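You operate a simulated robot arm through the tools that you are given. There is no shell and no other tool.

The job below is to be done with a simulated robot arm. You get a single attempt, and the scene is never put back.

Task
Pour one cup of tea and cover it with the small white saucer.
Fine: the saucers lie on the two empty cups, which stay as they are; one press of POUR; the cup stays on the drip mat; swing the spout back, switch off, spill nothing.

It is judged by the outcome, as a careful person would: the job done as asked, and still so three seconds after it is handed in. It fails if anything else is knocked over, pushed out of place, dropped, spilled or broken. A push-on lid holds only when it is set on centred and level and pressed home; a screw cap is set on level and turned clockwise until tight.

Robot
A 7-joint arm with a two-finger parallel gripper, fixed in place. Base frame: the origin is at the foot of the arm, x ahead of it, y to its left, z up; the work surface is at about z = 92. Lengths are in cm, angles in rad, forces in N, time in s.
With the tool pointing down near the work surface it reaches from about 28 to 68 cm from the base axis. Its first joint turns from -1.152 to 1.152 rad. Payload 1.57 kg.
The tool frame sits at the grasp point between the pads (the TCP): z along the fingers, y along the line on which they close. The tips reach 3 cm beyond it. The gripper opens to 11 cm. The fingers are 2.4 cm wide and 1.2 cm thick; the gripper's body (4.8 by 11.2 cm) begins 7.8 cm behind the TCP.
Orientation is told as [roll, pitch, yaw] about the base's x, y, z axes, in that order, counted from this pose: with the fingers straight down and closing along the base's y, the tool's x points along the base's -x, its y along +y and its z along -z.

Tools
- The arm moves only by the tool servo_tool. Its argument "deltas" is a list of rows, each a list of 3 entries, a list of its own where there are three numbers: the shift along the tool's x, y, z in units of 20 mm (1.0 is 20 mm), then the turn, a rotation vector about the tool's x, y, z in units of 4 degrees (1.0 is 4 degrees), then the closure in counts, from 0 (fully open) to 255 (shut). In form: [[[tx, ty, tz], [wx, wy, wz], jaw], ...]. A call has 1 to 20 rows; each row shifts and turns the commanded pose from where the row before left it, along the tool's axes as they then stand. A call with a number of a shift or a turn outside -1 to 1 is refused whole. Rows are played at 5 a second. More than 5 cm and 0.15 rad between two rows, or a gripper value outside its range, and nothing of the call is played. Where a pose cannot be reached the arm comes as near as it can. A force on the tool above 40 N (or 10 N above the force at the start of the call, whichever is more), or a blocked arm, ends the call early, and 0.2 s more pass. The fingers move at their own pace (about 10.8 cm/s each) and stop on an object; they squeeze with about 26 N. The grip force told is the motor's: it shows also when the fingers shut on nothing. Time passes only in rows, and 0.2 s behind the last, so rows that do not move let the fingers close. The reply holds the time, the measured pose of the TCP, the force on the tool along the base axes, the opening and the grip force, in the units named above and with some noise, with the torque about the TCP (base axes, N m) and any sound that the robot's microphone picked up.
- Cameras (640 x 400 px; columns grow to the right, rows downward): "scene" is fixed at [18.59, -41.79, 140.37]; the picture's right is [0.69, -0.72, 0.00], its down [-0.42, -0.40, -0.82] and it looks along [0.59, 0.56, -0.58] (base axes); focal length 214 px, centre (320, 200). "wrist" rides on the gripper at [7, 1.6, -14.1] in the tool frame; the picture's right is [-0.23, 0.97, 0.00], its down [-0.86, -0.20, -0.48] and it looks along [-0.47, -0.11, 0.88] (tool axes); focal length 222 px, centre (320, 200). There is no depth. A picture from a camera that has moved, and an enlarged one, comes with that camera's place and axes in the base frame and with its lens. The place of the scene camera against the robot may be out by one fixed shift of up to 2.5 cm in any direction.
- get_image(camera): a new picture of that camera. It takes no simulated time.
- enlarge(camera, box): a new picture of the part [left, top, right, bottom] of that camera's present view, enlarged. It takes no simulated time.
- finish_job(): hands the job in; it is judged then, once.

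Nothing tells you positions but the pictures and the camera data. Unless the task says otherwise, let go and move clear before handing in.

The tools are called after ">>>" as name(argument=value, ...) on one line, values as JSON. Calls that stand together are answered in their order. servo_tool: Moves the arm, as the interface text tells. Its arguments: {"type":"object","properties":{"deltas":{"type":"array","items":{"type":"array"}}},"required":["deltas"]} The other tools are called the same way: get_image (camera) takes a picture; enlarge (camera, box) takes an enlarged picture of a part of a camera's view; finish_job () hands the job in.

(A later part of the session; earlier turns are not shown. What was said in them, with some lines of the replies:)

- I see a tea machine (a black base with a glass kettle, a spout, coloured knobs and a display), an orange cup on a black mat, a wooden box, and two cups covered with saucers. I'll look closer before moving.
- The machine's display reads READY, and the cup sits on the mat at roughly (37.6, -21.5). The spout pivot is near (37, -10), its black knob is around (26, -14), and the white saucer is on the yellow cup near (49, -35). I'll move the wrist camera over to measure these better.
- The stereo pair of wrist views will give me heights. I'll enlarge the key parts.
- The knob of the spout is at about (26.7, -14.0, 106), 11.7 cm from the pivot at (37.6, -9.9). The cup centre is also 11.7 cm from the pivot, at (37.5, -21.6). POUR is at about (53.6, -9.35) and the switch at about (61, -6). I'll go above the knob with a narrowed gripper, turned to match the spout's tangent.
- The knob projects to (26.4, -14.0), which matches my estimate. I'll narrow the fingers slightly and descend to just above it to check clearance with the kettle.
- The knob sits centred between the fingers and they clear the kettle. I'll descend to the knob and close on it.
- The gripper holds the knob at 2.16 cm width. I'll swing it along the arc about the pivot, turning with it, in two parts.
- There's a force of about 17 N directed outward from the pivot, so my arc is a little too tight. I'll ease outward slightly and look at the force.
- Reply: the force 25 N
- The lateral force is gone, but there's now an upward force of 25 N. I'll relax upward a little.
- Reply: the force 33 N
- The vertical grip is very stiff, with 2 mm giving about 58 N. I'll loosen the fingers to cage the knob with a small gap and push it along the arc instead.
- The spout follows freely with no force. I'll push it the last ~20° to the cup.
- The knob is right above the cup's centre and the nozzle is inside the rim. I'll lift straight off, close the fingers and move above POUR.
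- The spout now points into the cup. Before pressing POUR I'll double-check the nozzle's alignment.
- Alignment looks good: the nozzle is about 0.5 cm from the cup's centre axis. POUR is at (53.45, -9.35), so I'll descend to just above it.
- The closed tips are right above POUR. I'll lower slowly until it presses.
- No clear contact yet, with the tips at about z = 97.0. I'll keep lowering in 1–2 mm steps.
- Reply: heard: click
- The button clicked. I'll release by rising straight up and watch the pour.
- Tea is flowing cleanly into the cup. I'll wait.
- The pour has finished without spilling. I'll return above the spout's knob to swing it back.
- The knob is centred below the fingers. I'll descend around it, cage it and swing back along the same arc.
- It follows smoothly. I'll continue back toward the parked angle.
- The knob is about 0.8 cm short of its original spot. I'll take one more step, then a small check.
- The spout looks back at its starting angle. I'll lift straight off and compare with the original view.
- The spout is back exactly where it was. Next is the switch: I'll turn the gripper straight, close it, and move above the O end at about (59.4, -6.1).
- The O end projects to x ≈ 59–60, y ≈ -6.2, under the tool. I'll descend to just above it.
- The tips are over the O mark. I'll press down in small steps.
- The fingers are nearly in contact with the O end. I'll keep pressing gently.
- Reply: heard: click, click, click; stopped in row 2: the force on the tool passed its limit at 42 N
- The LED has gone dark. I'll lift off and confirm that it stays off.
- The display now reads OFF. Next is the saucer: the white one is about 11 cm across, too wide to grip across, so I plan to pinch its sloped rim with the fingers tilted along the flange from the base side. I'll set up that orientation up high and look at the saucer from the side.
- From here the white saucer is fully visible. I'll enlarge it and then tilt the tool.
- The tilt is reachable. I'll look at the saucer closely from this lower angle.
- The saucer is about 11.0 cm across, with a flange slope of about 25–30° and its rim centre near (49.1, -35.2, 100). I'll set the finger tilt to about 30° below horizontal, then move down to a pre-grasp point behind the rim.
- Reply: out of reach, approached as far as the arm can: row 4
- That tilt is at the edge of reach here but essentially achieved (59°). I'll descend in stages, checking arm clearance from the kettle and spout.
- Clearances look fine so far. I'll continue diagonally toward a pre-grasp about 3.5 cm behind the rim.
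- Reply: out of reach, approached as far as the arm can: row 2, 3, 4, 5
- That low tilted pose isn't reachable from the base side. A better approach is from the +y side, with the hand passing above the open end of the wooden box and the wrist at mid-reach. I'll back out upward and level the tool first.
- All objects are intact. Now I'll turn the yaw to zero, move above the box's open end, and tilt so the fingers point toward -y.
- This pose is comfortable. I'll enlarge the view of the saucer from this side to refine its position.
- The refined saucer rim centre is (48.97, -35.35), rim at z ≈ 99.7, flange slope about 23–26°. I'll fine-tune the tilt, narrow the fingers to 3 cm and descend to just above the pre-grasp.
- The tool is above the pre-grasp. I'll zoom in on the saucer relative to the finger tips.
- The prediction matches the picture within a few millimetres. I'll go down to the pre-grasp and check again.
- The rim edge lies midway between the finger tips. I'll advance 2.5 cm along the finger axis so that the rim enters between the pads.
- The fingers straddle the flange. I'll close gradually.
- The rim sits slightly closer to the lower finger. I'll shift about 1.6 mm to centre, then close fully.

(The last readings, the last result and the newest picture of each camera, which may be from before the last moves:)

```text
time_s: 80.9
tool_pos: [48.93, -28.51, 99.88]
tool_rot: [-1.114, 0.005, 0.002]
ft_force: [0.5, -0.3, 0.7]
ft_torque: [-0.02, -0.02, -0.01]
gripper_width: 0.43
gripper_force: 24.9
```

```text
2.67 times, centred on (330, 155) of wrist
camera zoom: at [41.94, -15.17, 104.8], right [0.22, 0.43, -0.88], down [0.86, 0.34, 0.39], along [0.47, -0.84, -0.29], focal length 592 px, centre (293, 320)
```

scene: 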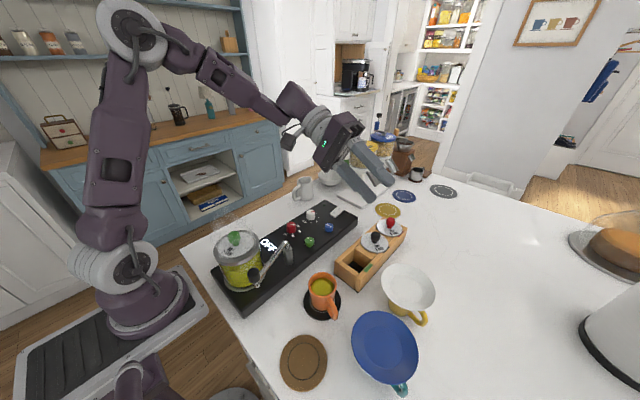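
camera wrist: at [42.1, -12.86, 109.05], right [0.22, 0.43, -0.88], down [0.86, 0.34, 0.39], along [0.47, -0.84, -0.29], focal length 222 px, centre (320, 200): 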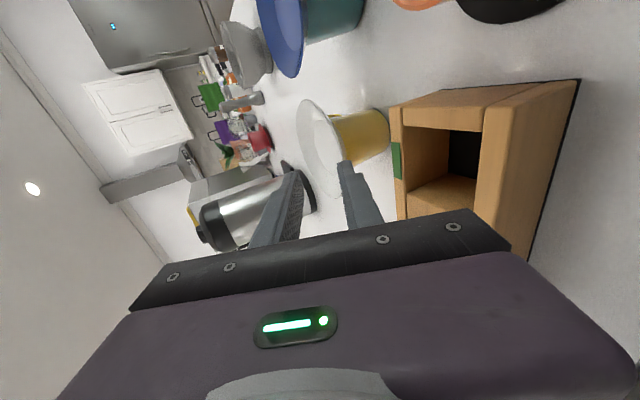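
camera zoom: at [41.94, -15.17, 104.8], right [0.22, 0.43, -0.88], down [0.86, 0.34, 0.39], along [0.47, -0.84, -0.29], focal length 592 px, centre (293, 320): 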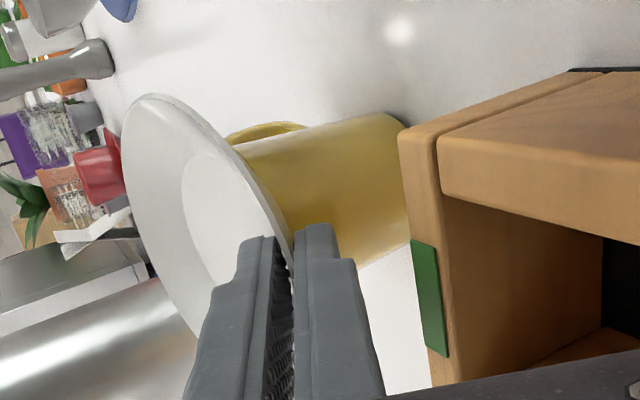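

The flange is gripped (0.43 cm width, 25 N), and the saucer has tilted slightly to match the pads. I'll lift gently.

>>> servo_tool(deltas=[[[0, 0, 0], [0, 0, 0], 255], [[0, 0, 0], [0, 0, 0], 255], [[0, -0.225, -0.11], [0, 0, 0], 255], [[0, -0.225, -0.11], [0, 0, 0], 255], [[0, -0.225, -0.11], [0, 0, 0], 255], [[0, -0.225, -0.11], [0, 0, 0], 255], [[0, -0.225, -0.11], [0, 0, 0], 255], [[0, -0.225, -0.11], [0, 0, 0], 255]])

>>> get_image(camera="wrist")

>>> enlarge(camera="scene", box=[340, 200, 460, 330])

```text
time_s: 82.7
tool_pos: [49.07, -28.57, 102.89]
tool_rot: [-1.116, 0.003, 0.001]
ft_force: [-0.2, -0.4, -1.5]
ft_torque: [0.05, 0.01, 0.02]
gripper_width: 0.42
gripper_force: 25.1
```

```text
taken
camera wrist: at [42.02, -15.21, 107.78], right [0.22, 0.43, -0.88], down [0.86, 0.34, 0.39], along [0.47, -0.84, -0.29], focal length 222 px, centre (320, 200)
```

wrist: 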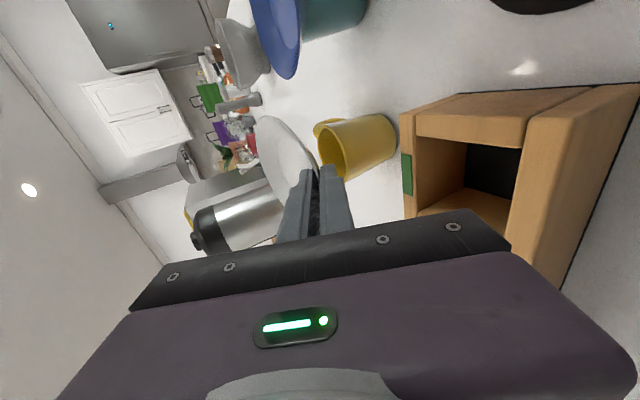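

```text
3.08 times, centred on (400, 265) of scene
camera zoom: at [18.59, -41.79, 140.37], right [0.69, -0.72, 0.0], down [-0.42, -0.4, -0.82], along [0.59, 0.56, -0.58], focal length 660 px, centre (74, 0)
```

zoom: 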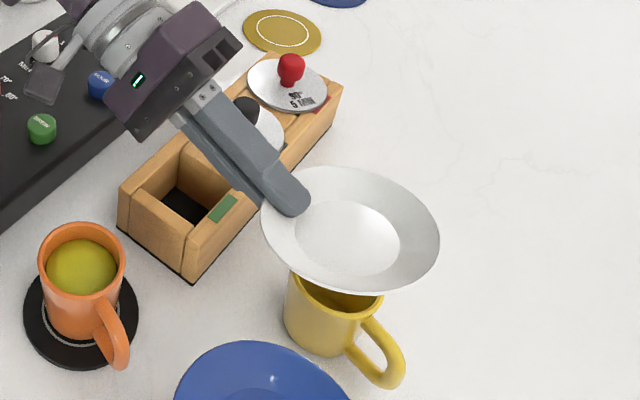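

The saucer is lifted and the yellow cup stayed in place. I'll raise it further and measure its tilt.

>>> servo_tool(deltas=[[[0, -0.4, -0.196], [0, 0, 0], 255], [[0, -0.449, -0.22], [0, 0, 0], 255], [[0, -0.449, -0.22], [0, 0, 0], 255], [[0, -0.449, -0.22], [0, 0, 0], 255], [[0, -0.449, -0.22], [0, 0, 0], 255], [[0, -0.449, -0.22], [0, 0, 0], 255], [[0, -0.449, -0.22], [0, 0, 0], 255], [[0, -0.449, -0.22], [0, 0, 0], 255], [[0, -0.449, -0.22], [0, 0, 0], 255], [[0, -0.4, -0.196], [0, 0, 0], 255]])

>>> enlarge(camera="wrist", box=[220, 80, 420, 240])

>>> enlarge(camera="scene", box=[330, 150, 450, 290])

```text
time_s: 84.9
tool_pos: [48.99, -28.78, 112.77]
tool_rot: [-1.115, 0.003, -0.001]
ft_force: [0.2, -0.5, -1.6]
ft_torque: [0.07, -0.01, -0.01]
gripper_width: 0.43
gripper_force: 25.2
```

```text
2.50 times, centred on (320, 160) of wrist
camera zoom: at [41.92, -15.39, 117.69], right [0.22, 0.43, -0.88], down [0.86, 0.34, 0.39], along [0.47, -0.84, -0.29], focal length 555 px, centre (320, 300)
```

zoom: 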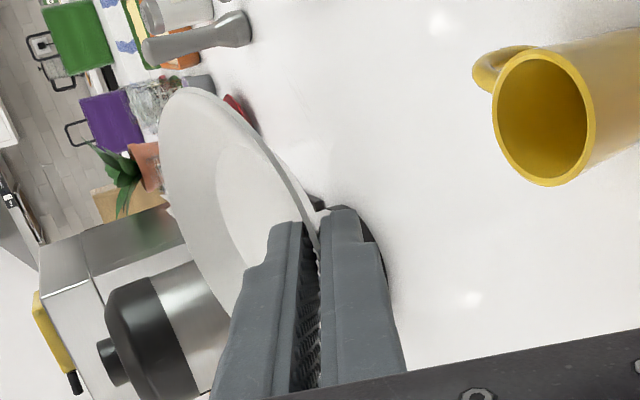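

```text
2.86 times, centred on (390, 220) of scene
camera zoom: at [18.59, -41.79, 140.37], right [0.69, -0.72, 0.0], down [-0.42, -0.4, -0.82], along [0.59, 0.56, -0.58], focal length 613 px, centre (120, 143)
```

zoom: 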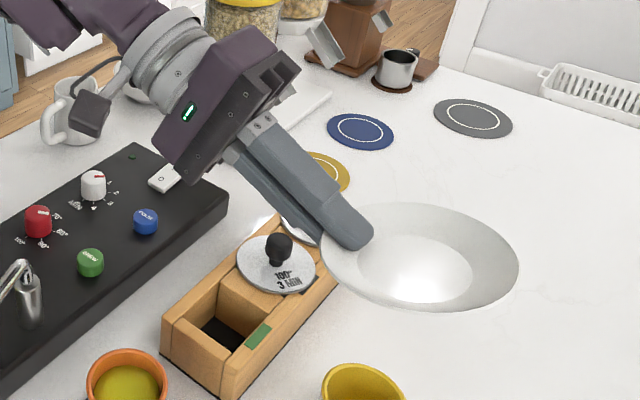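

The saucer is held firmly and is tilted about 11–12° (far side up) relative to level. I'll level it by pitching the fingers down by 11.5° and check.

>>> servo_tool(deltas=[[[0, 0, 0], [-0.6, 0, 0], 255], [[0, 0, 0], [-0.6, 0, 0], 255], [[0, 0, 0], [-0.6, 0, 0], 255], [[0, 0, 0], [-0.6, 0, 0], 255], [[0, 0, 0], [-0.5, 0, 0], 255], [[0, 0, 0], [0, 0, 0], 255]])

>>> enlarge(camera="wrist", box=[220, 80, 420, 240])

>>> enlarge(camera="scene", box=[340, 170, 460, 250])

```text
time_s: 86.3
tool_pos: [49.0, -28.57, 112.7]
tool_rot: [-0.911, 0.003, -0.001]
ft_force: [-0.1, 0.3, -1.4]
ft_torque: [0.04, -0.01, 0.01]
gripper_width: 0.42
gripper_force: 25.0
```

```text
2.50 times, centred on (320, 160) of wrist
camera zoom: at [41.93, -16.51, 120.2], right [0.22, 0.6, -0.77], down [0.86, 0.26, 0.45], along [0.47, -0.76, -0.45], focal length 555 px, centre (320, 300)
```

zoom: 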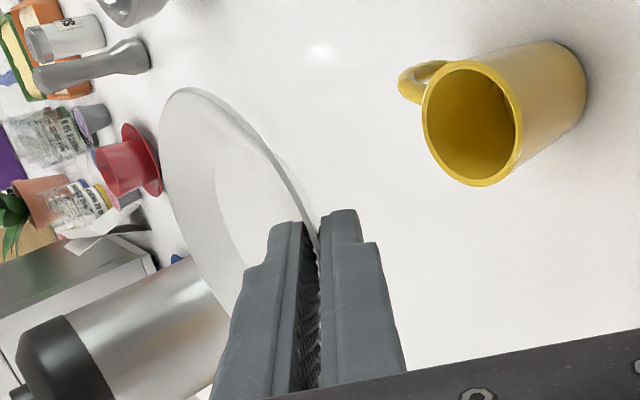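

```text
5.00 times, centred on (400, 210) of scene
camera zoom: at [18.59, -41.79, 140.37], right [0.69, -0.72, 0.0], down [-0.42, -0.4, -0.82], along [0.59, 0.56, -0.58], focal length 1072 px, centre (-80, 150)
```

zoom: 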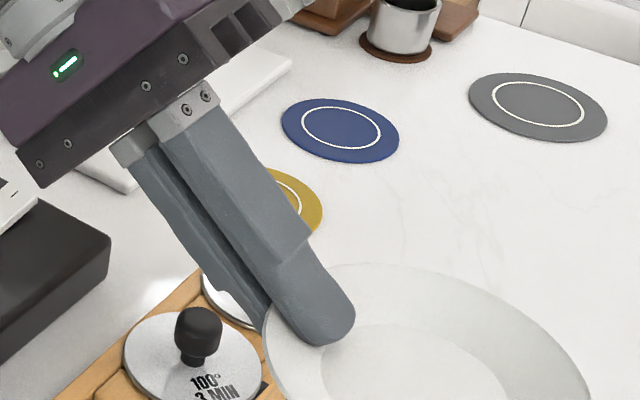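

I'll check the saucer's level from the scene camera.

>>> enlarge(camera="scene", box=[370, 200, 490, 280])

```text
5.00 times, centred on (430, 240) of scene
camera zoom: at [18.59, -41.79, 140.37], right [0.69, -0.72, 0.0], down [-0.42, -0.4, -0.82], along [0.59, 0.56, -0.58], focal length 1072 px, centre (-230, 0)
```

zoom: 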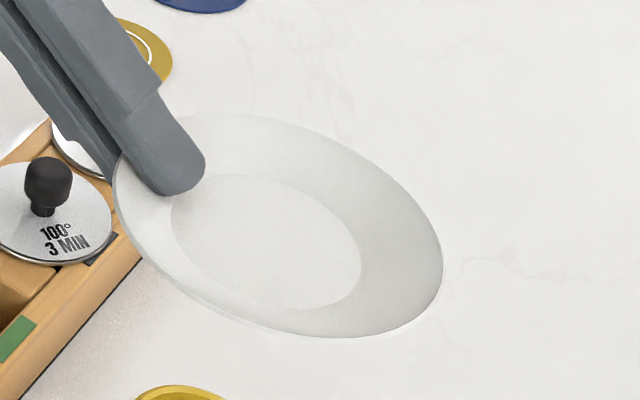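

The saucer is within about 2° of level. I'll trim it slightly, turn 30° in yaw and carry it high to above the tea cup, keeping the hand away from the spout post.

>>> servo_tool(deltas=[[[0, 0, 0], [-0.4, 0, 0], 255], [[0, 0, 0], [0, 0.725, 0.595], 255], [[0, 0, 0], [0, 0.725, 0.595], 255], [[0, 0, 0], [0, 0.725, 0.595], 255], [[0, 0, 0], [0, 0.725, 0.595], 255], [[0, 0, 0], [0, 0.725, 0.595], 255], [[0, 0, 0], [0, 0.725, 0.595], 255], [[0, 0, 0], [0, 0.725, 0.595], 255], [[0, 0, 0], [0, 0.725, 0.595], 255], [[0, 0, 0], [0, 0, 0], 255]])

>>> get_image(camera="scene")

```text
time_s: 88.5
tool_pos: [48.92, -28.61, 112.75]
tool_rot: [-0.888, 0.002, -0.523]
ft_force: [-0.7, -0.5, -0.6]
ft_torque: [0.07, -0.02, 0.0]
gripper_width: 0.4
gripper_force: 24.9
```

```text
taken
```

scene: 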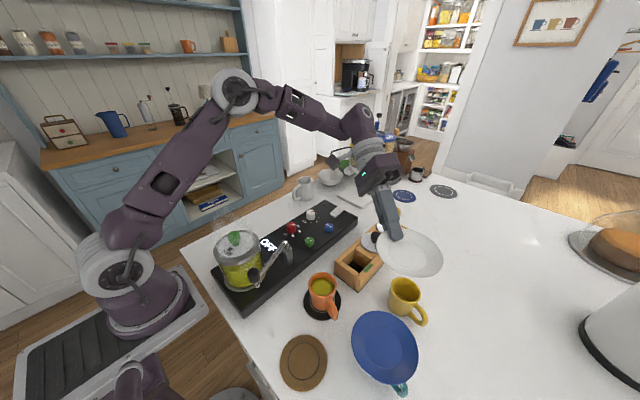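

The orientation is right. I'll carry the saucer to above the tea cup.

>>> servo_tool(deltas=[[[0.56, 0.18, -0.217], [0, 0, 0], 255], [[0.56, 0.18, -0.217], [0, 0, 0], 255], [[0.56, 0.18, -0.217], [0, 0, 0], 255], [[0.56, 0.18, -0.217], [0, 0, 0], 255], [[0.56, 0.18, -0.217], [0, 0, 0], 255], [[0.56, 0.18, -0.217], [0, 0, 0], 255], [[0.56, 0.18, -0.217], [0, 0, 0], 255], [[0.56, 0.18, -0.217], [0, 0, 0], 255], [[0.56, 0.18, -0.217], [0, 0, 0], 255], [[0.56, 0.18, -0.217], [0, 0, 0], 255], [[0.56, 0.18, -0.217], [0, 0, 0], 255], [[0.56, 0.18, -0.217], [0, 0, 0], 255], [[0, 0, 0], [0, 0, 0], 255]])

>>> get_image(camera="scene")

>>> get_image(camera="wrist")

>>> enlarge(camera="scene", box=[260, 170, 400, 330])

```text
time_s: 91.3
tool_pos: [40.71, -16.08, 112.54]
tool_rot: [-0.886, 0.002, -0.524]
ft_force: [0.0, -0.4, -0.7]
ft_torque: [0.06, -0.02, 0.0]
gripper_width: 0.45
gripper_force: 24.9
```

```text
taken
```

scene: 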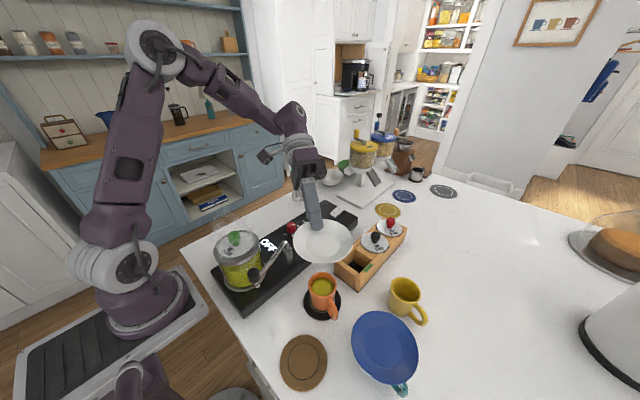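

```text
taken
camera wrist: at [40.69, -2.27, 120.43], right [0.5, 0.42, -0.75], down [0.86, -0.22, 0.46], along [0.03, -0.88, -0.47], focal length 222 px, centre (320, 200)
```

wrist: 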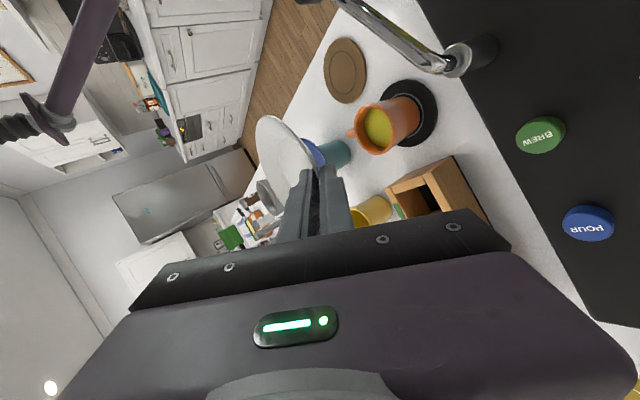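

```text
2.50 times, centred on (330, 250) of scene
camera zoom: at [18.59, -41.79, 140.37], right [0.69, -0.72, 0.0], down [-0.42, -0.4, -0.82], along [0.59, 0.56, -0.58], focal length 536 px, centre (295, 75)
```

zoom: 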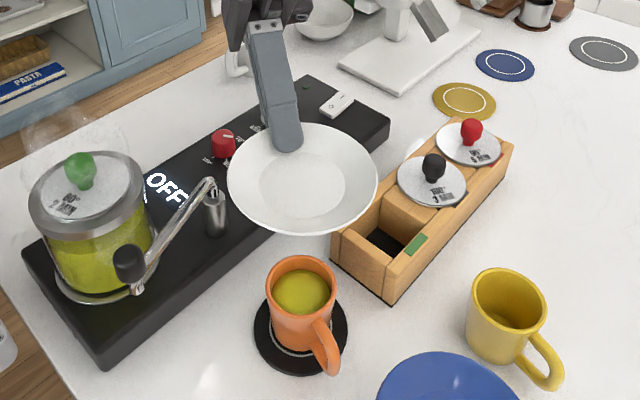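

The saucer is over the cup. I'll verify the alignment using the wrist view before lowering.

>>> enlarge(camera="wrist", box=[230, 60, 450, 220])

>>> enlarge(camera="wrist", box=[340, 80, 440, 160])

```text
2.50 times, centred on (340, 140) of wrist
camera zoom: at [40.69, -2.27, 120.43], right [0.5, 0.42, -0.75], down [0.86, -0.22, 0.46], along [0.03, -0.88, -0.47], focal length 555 px, centre (270, 350)
```

zoom: 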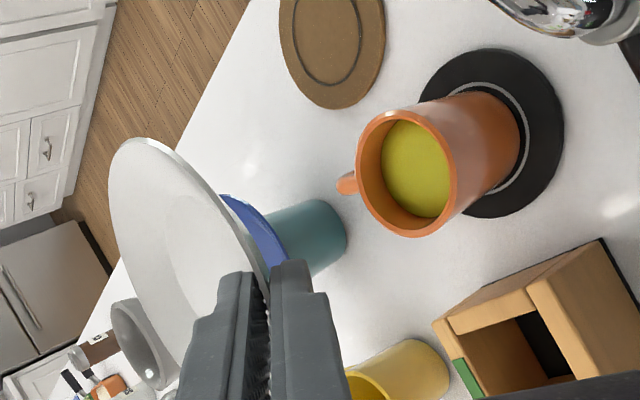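

```text
5.00 times, centred on (390, 120) of wrist
camera zoom: at [40.69, -2.27, 120.43], right [0.5, 0.42, -0.75], down [0.86, -0.22, 0.46], along [0.03, -0.88, -0.47], focal length 1111 px, centre (-30, 600)
```

zoom: 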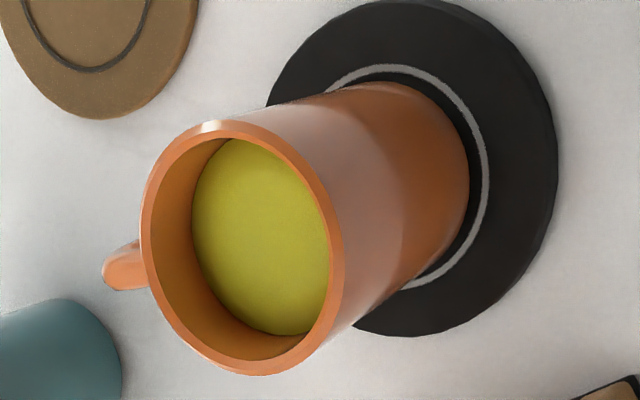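

Saucer centre ≈ (37.5, -21.64) and cup centre ≈ (37.4, -21.6) agree; cup rim z ≈ 98.5. I'll lower to about 2 cm above contact and look.

>>> servo_tool(deltas=[[[0, 0.526, 0.429], [0, 0, 0], 255], [[0, 0.526, 0.429], [0, 0, 0], 255], [[0, 0.526, 0.429], [0, 0, 0], 255], [[0, 0.526, 0.429], [0, 0, 0], 255], [[0, 0.526, 0.429], [0, 0, 0], 255], [[0, 0.526, 0.429], [0, 0, 0], 255], [[0, 0.526, 0.429], [0, 0, 0], 255], [[0, 0, 0], [0, 0, 0], 255]])

>>> enlarge(camera="scene", box=[260, 190, 400, 330])

>>> enlarge(camera="wrist", box=[230, 60, 450, 220])

```text
time_s: 93.1
tool_pos: [40.55, -16.07, 103.15]
tool_rot: [-0.887, 0.001, -0.525]
ft_force: [-0.4, -0.2, -1.0]
ft_torque: [0.04, -0.01, -0.03]
gripper_width: 0.44
gripper_force: 24.6
```

```text
2.86 times, centred on (330, 260) of scene
camera zoom: at [18.59, -41.79, 140.37], right [0.69, -0.72, 0.0], down [-0.42, -0.4, -0.82], along [0.59, 0.56, -0.58], focal length 613 px, centre (291, 29)
```

zoom: 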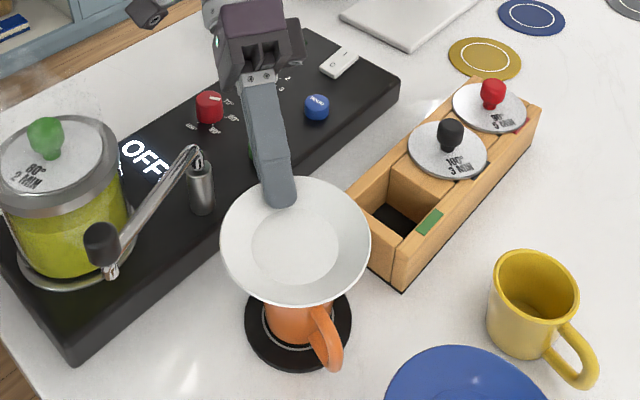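

```text
2.50 times, centred on (340, 140) of wrist
camera zoom: at [40.4, -2.21, 110.92], right [0.5, 0.42, -0.75], down [0.86, -0.22, 0.46], along [0.03, -0.88, -0.47], focal length 555 px, centre (270, 350)
```

zoom: 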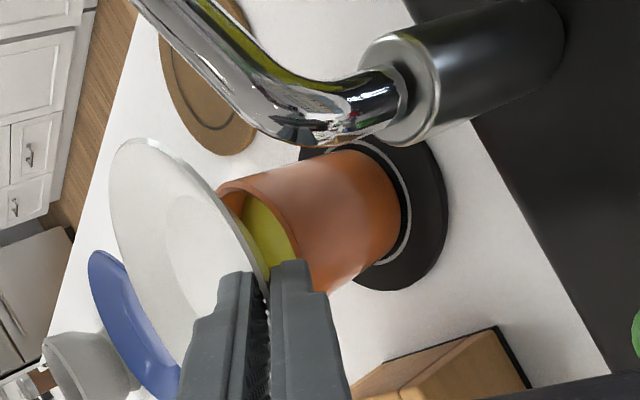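

The saucer hovers centred about 2 cm above the rim. I'll lower slowly while watching the force.

>>> servo_tool(deltas=[[[0, 0.193, 0.158], [0, 0, 0], 255], [[0, 0.193, 0.158], [0, 0, 0], 255], [[0, 0.1, 0.08], [0, 0, 0], 255], [[0, 0, 0], [0, 0, 0], 255]])

>>> enlarge(camera="wrist", box=[250, 100, 410, 200])

>>> enlarge(camera="scene", box=[280, 220, 380, 320])

```text
time_s: 94.1
tool_pos: [40.53, -16.12, 101.88]
tool_rot: [-0.886, 0.001, -0.521]
ft_force: [0.0, -0.6, -1.0]
ft_torque: [0.07, -0.03, 0.02]
gripper_width: 0.42
gripper_force: 24.3
```

```text
4.00 times, centred on (330, 150) of wrist
camera zoom: at [40.49, -2.27, 109.74], right [0.5, 0.42, -0.75], down [0.86, -0.22, 0.46], along [0.03, -0.88, -0.47], focal length 888 px, centre (280, 400)
```

zoom: 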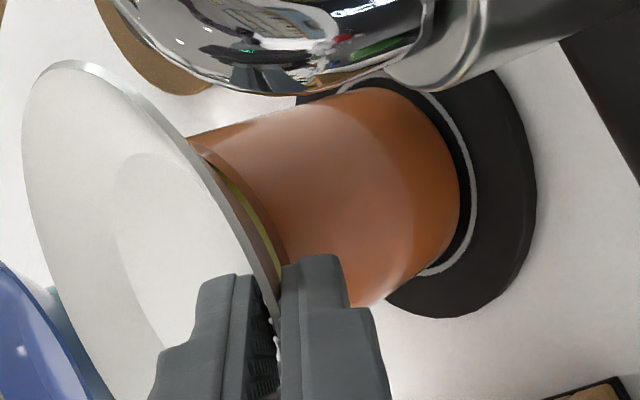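

```text
4.00 times, centred on (330, 270) of scene
camera zoom: at [18.59, -41.79, 140.37], right [0.69, -0.72, 0.0], down [-0.42, -0.4, -0.82], along [0.59, 0.56, -0.58], focal length 858 px, centre (280, -80)
```

zoom: 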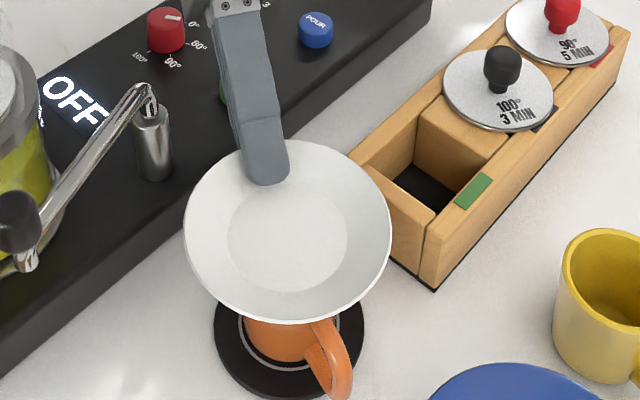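

Still free with no contact force. I'll continue in 1–2 mm steps.

>>> servo_tool(deltas=[[[0, 0.0775, 0.063], [0, 0, 0], 255], [[0, 0.0775, 0.063], [0, 0, 0], 255], [[0, 0.0775, 0.063], [0, 0, 0], 255], [[0, 0, 0], [0, 0, 0], 255]])

>>> servo_tool(deltas=[[[0, 0.058, 0.047], [0, 0, 0], 255], [[0, 0.058, 0.047], [0, 0, 0], 255], [[0, 0, 0], [0, 0, 0], 255]])

>>> enlarge(camera="wrist", box=[250, 100, 410, 200])

```text
time_s: 95.1
tool_pos: [40.64, -16.09, 101.34]
tool_rot: [-0.885, 0.002, -0.52]
ft_force: [-0.5, -0.4, -1.2]
ft_torque: [0.05, -0.04, -0.02]
gripper_width: 0.42
gripper_force: 24.9
```

```text
time_s: 95.9
tool_pos: [40.6, -16.07, 100.98]
tool_rot: [-0.887, 0.001, -0.525]
ft_force: [-0.1, 2.2, 16.4]
ft_torque: [-0.56, 0.3, -0.09]
gripper_width: 0.43
gripper_force: 24.8
```

```text
4.00 times, centred on (330, 150) of wrist
camera zoom: at [40.6, -2.29, 108.86], right [0.5, 0.42, -0.76], down [0.86, -0.22, 0.46], along [0.03, -0.88, -0.47], focal length 888 px, centre (280, 400)
```

zoom: 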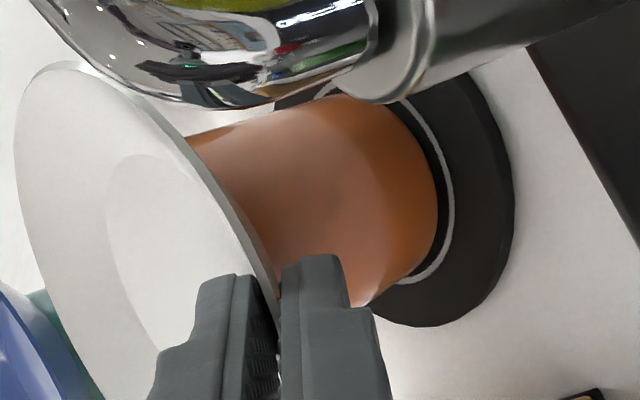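

Contact at about 16 N, with the torque showing that the near side touched first. I'll ease up and tip the far side down slightly to seat it level.

>>> servo_tool(deltas=[[[0, -0.05, -0.04], [0, 0, 0], 255], [[0, 0, 0], [-0.2, 0, 0], 255], [[0, 0, 0], [-0.2, 0, 0], 255], [[0, 0, 0], [0, 0, 0], 255]])

```text
time_s: 96.9
tool_pos: [40.66, -16.2, 101.1]
tool_rot: [-0.86, 0.002, -0.523]
ft_force: [-1.1, -2.9, 10.4]
ft_torque: [-0.71, 0.44, 0.03]
gripper_width: 0.5
gripper_force: 25.1
```

The contact is now balanced across the cup rim. I'll open the fingers slowly to release.

>>> servo_tool(deltas=[[[0, 0, 0], [0, 0, 0], 243], [[0, 0, 0], [0, 0, 0], 238], [[0, 0, 0], [0, 0, 0], 230], [[0, 0, 0], [0, 0, 0], 220], [[0, 0, 0], [0, 0, 0], 208], [[0, 0, 0], [0, 0, 0], 198], [[0, 0, 0], [0, 0, 0], 198]])

>>> enlarge(camera="wrist", box=[230, 80, 430, 220])

>>> enlarge(camera="scene", box=[280, 220, 380, 320])

```text
time_s: 98.5
tool_pos: [40.75, -15.97, 101.08]
tool_rot: [-0.859, 0.003, -0.522]
ft_force: [0.1, 0.4, -0.2]
ft_torque: [-0.01, -0.01, 0.02]
gripper_width: 2.43
gripper_force: 0.1
```

```text
2.86 times, centred on (330, 150) of wrist
camera zoom: at [40.52, -2.43, 109.24], right [0.51, 0.44, -0.74], down [0.86, -0.23, 0.46], along [0.04, -0.87, -0.49], focal length 635 px, centre (291, 343)
```

zoom: 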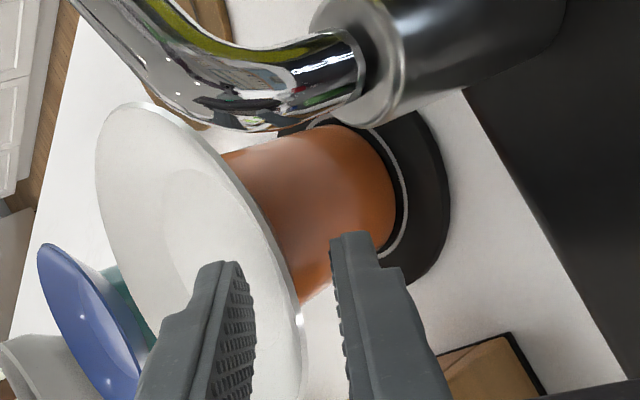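

```text
4.00 times, centred on (330, 270) of scene
camera zoom: at [18.59, -41.79, 140.37], right [0.69, -0.72, 0.0], down [-0.42, -0.4, -0.82], along [0.59, 0.56, -0.58], focal length 858 px, centre (280, -80)
```

zoom: 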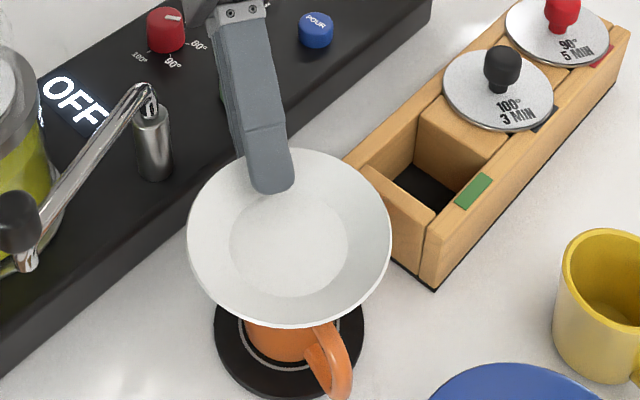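

The saucer now rests on the tea cup. I'll withdraw the fingers straight back along their axis.

>>> servo_tool(deltas=[[[0, 0, -0.15], [0, 0, 0], 198], [[0, 0, -0.15], [0, 0, 0], 198], [[0, 0, -0.2], [0, 0, 0], 198], [[0, 0, -0.3], [0, 0, 0], 198], [[0, 0, -0.3], [0, 0, 0], 198], [[0, 0, -0.4], [0, 0, 0], 198], [[0, 0, -0.5], [0, 0, 0], 198], [[0, 0, -0.5], [0, 0, 0], 198]])

>>> enlarge(camera="wrist", box=[230, 80, 430, 220])

>>> enlarge(camera="scene", box=[280, 220, 380, 320])

```text
time_s: 100.3
tool_pos: [42.48, -12.71, 104.09]
tool_rot: [-0.859, 0.002, -0.523]
ft_force: [0.4, 0.0, -0.2]
ft_torque: [0.01, 0.01, 0.0]
gripper_width: 2.46
gripper_force: 0.1
```

```text
2.86 times, centred on (330, 150) of wrist
camera zoom: at [42.31, 0.91, 112.38], right [0.51, 0.44, -0.74], down [0.86, -0.23, 0.46], along [0.04, -0.87, -0.49], focal length 635 px, centre (291, 343)
```

zoom: 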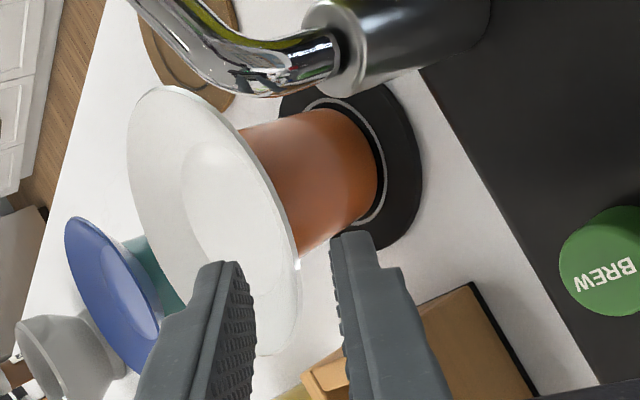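

```text
4.00 times, centred on (330, 270) of scene
camera zoom: at [18.59, -41.79, 140.37], right [0.69, -0.72, 0.0], down [-0.42, -0.4, -0.82], along [0.59, 0.56, -0.58], focal length 858 px, centre (280, -80)
```

zoom: 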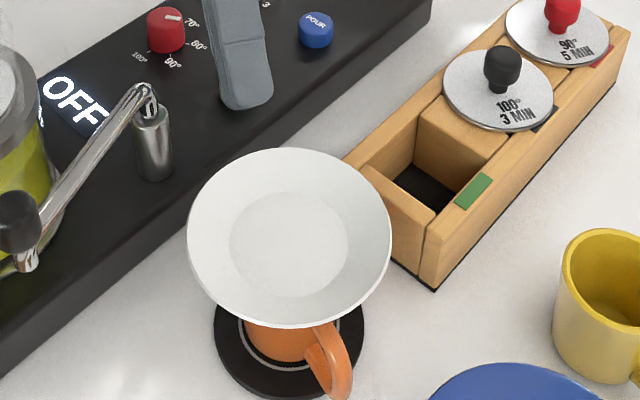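

The saucer stayed put. I'll retreat further and right the tool, then view the result from above.

>>> servo_tool(deltas=[[[0, 0, -0.6], [0, 0, 0], 198], [[0, -0.5, -0.6], [0, 0, 0], 198], [[0, -0.5, -0.6], [0, 0, 0], 198], [[0, -0.7, -0.6], [0, 0, 0], 198], [[0, -0.7, -0.6], [0, 0, 0], 198], [[0, -0.7, -0.6], [0, 0, 0], 198], [[0, -0.7, -0.6], [0, 0, 0], 198], [[0, -0.7, -0.6], [0, 0, 0], 198]])

>>> servo_tool(deltas=[[[0, 0, 0], [-1, 0, 0], 198], [[0, 0, 0], [-1, 0, 0], 198], [[0, 0, 0], [-1, 0, 0], 198], [[0, 0, 0], [-1, 0, 0], 198], [[0, 0, 0], [-1, 0, 0], 198], [[0, 0, 0], [-1, 0, 0], 198], [[0, 0, 0], [-1, 0, 0], 198], [[0, 0, 0], [-1, 0, 0], 198], [[0, 0, 0], [-1, 0, 0], 198], [[0, 0, 0], [-1, 0, 0], 198], [[0, 0, 0], [-1, 0, 0], 198], [[0, 0, 0], [-1, 0, 0], 198]])

>>> get_image(camera="wrist")

>>> get_image(camera="scene")

```text
time_s: 102.1
tool_pos: [43.4, -11.65, 117.57]
tool_rot: [-0.86, 0.003, -0.523]
ft_force: [0.4, -0.6, -0.3]
ft_torque: [0.0, 0.01, -0.02]
gripper_width: 2.46
gripper_force: 0.1
```

```text
time_s: 104.7
tool_pos: [43.3, -11.55, 117.36]
tool_rot: [-0.02, 0.001, -0.522]
ft_force: [-0.2, -0.5, 0.1]
ft_torque: [0.04, -0.03, 0.01]
gripper_width: 2.48
gripper_force: 0.0
```

```text
taken
camera wrist: at [38.13, -6.48, 131.62], right [0.68, 0.73, -0.02], down [0.65, -0.59, 0.48], along [0.34, -0.34, -0.88], focal length 222 px, centre (320, 200)
```

wrist: 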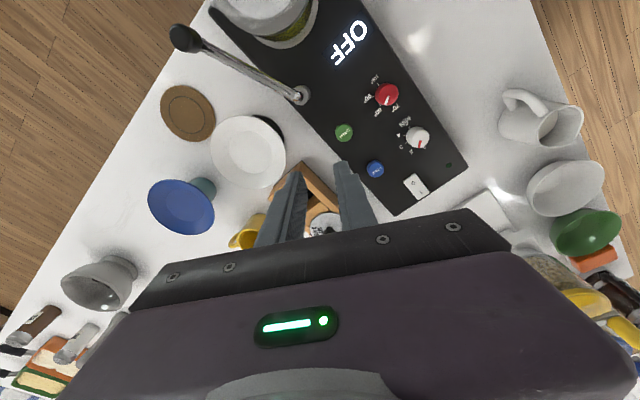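

```text
taken
```

scene: 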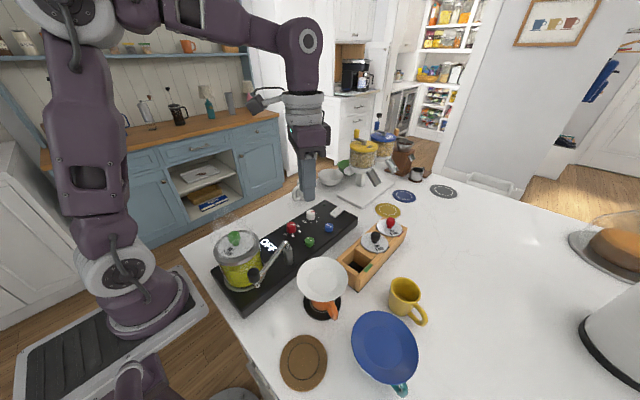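

The scene looks tidy. I'll zoom in to check the saucer's centring and level.

>>> enlarge(camera="wrist", box=[190, 90, 310, 200])

>>> enlarge(camera="scene", box=[280, 240, 370, 330])

```text
3.64 times, centred on (250, 145) of wrist
camera zoom: at [38.13, -6.48, 131.62], right [0.68, 0.73, -0.02], down [0.65, -0.59, 0.48], along [0.34, -0.34, -0.88], focal length 808 px, centre (574, 400)
```

zoom: 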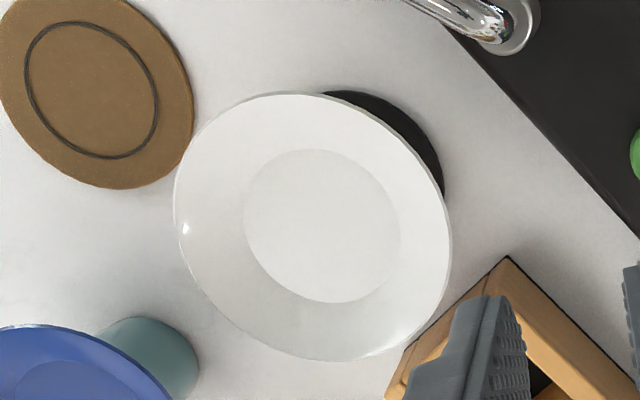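

```text
4.44 times, centred on (325, 285) of scene
camera zoom: at [18.59, -41.79, 140.37], right [0.69, -0.72, 0.0], down [-0.42, -0.4, -0.82], along [0.59, 0.56, -0.58], focal length 953 px, centre (298, -178)
```

zoom: 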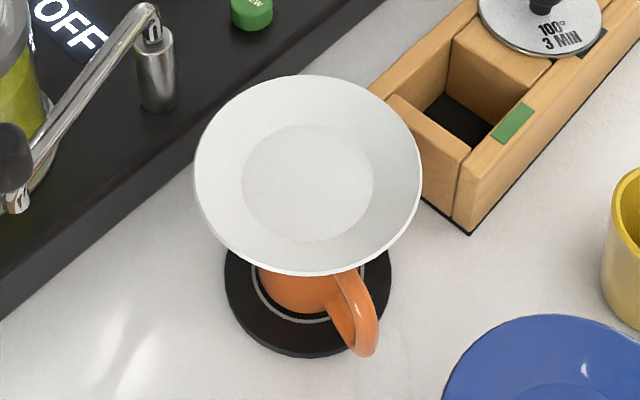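

The saucer's centre works out to (37.5, -21.6), within about 2 mm of the cup and mat centre, and it lies level. The spout is parked, the display shows OFF, the two empty cups are where they were, nothing is spilled, and the arm is clear. I'm handing the job in.

>>> finish_job()

```text
The job is handed in.
```

The tea is poured and covered. The white saucer sits level on the orange cup, centred to within about 2 mm, and the cup is still on the drip mat.

- **Pour:** I pressed POUR once. The tea went into the cup with no spill that I could see.
- **Machine:** The spout is swung back to its parked angle and the display shows OFF. The switch clicked three times on that one press, and it was still off when I last looked.
- **Empty cups:** I took the white saucer off the yellow cup. Neither the yellow cup nor the teal cup under its blue saucer appears to have moved.
- **Arm:** The gripper is open and clear of everything.

The job is handed in; I have not seen the judgement.
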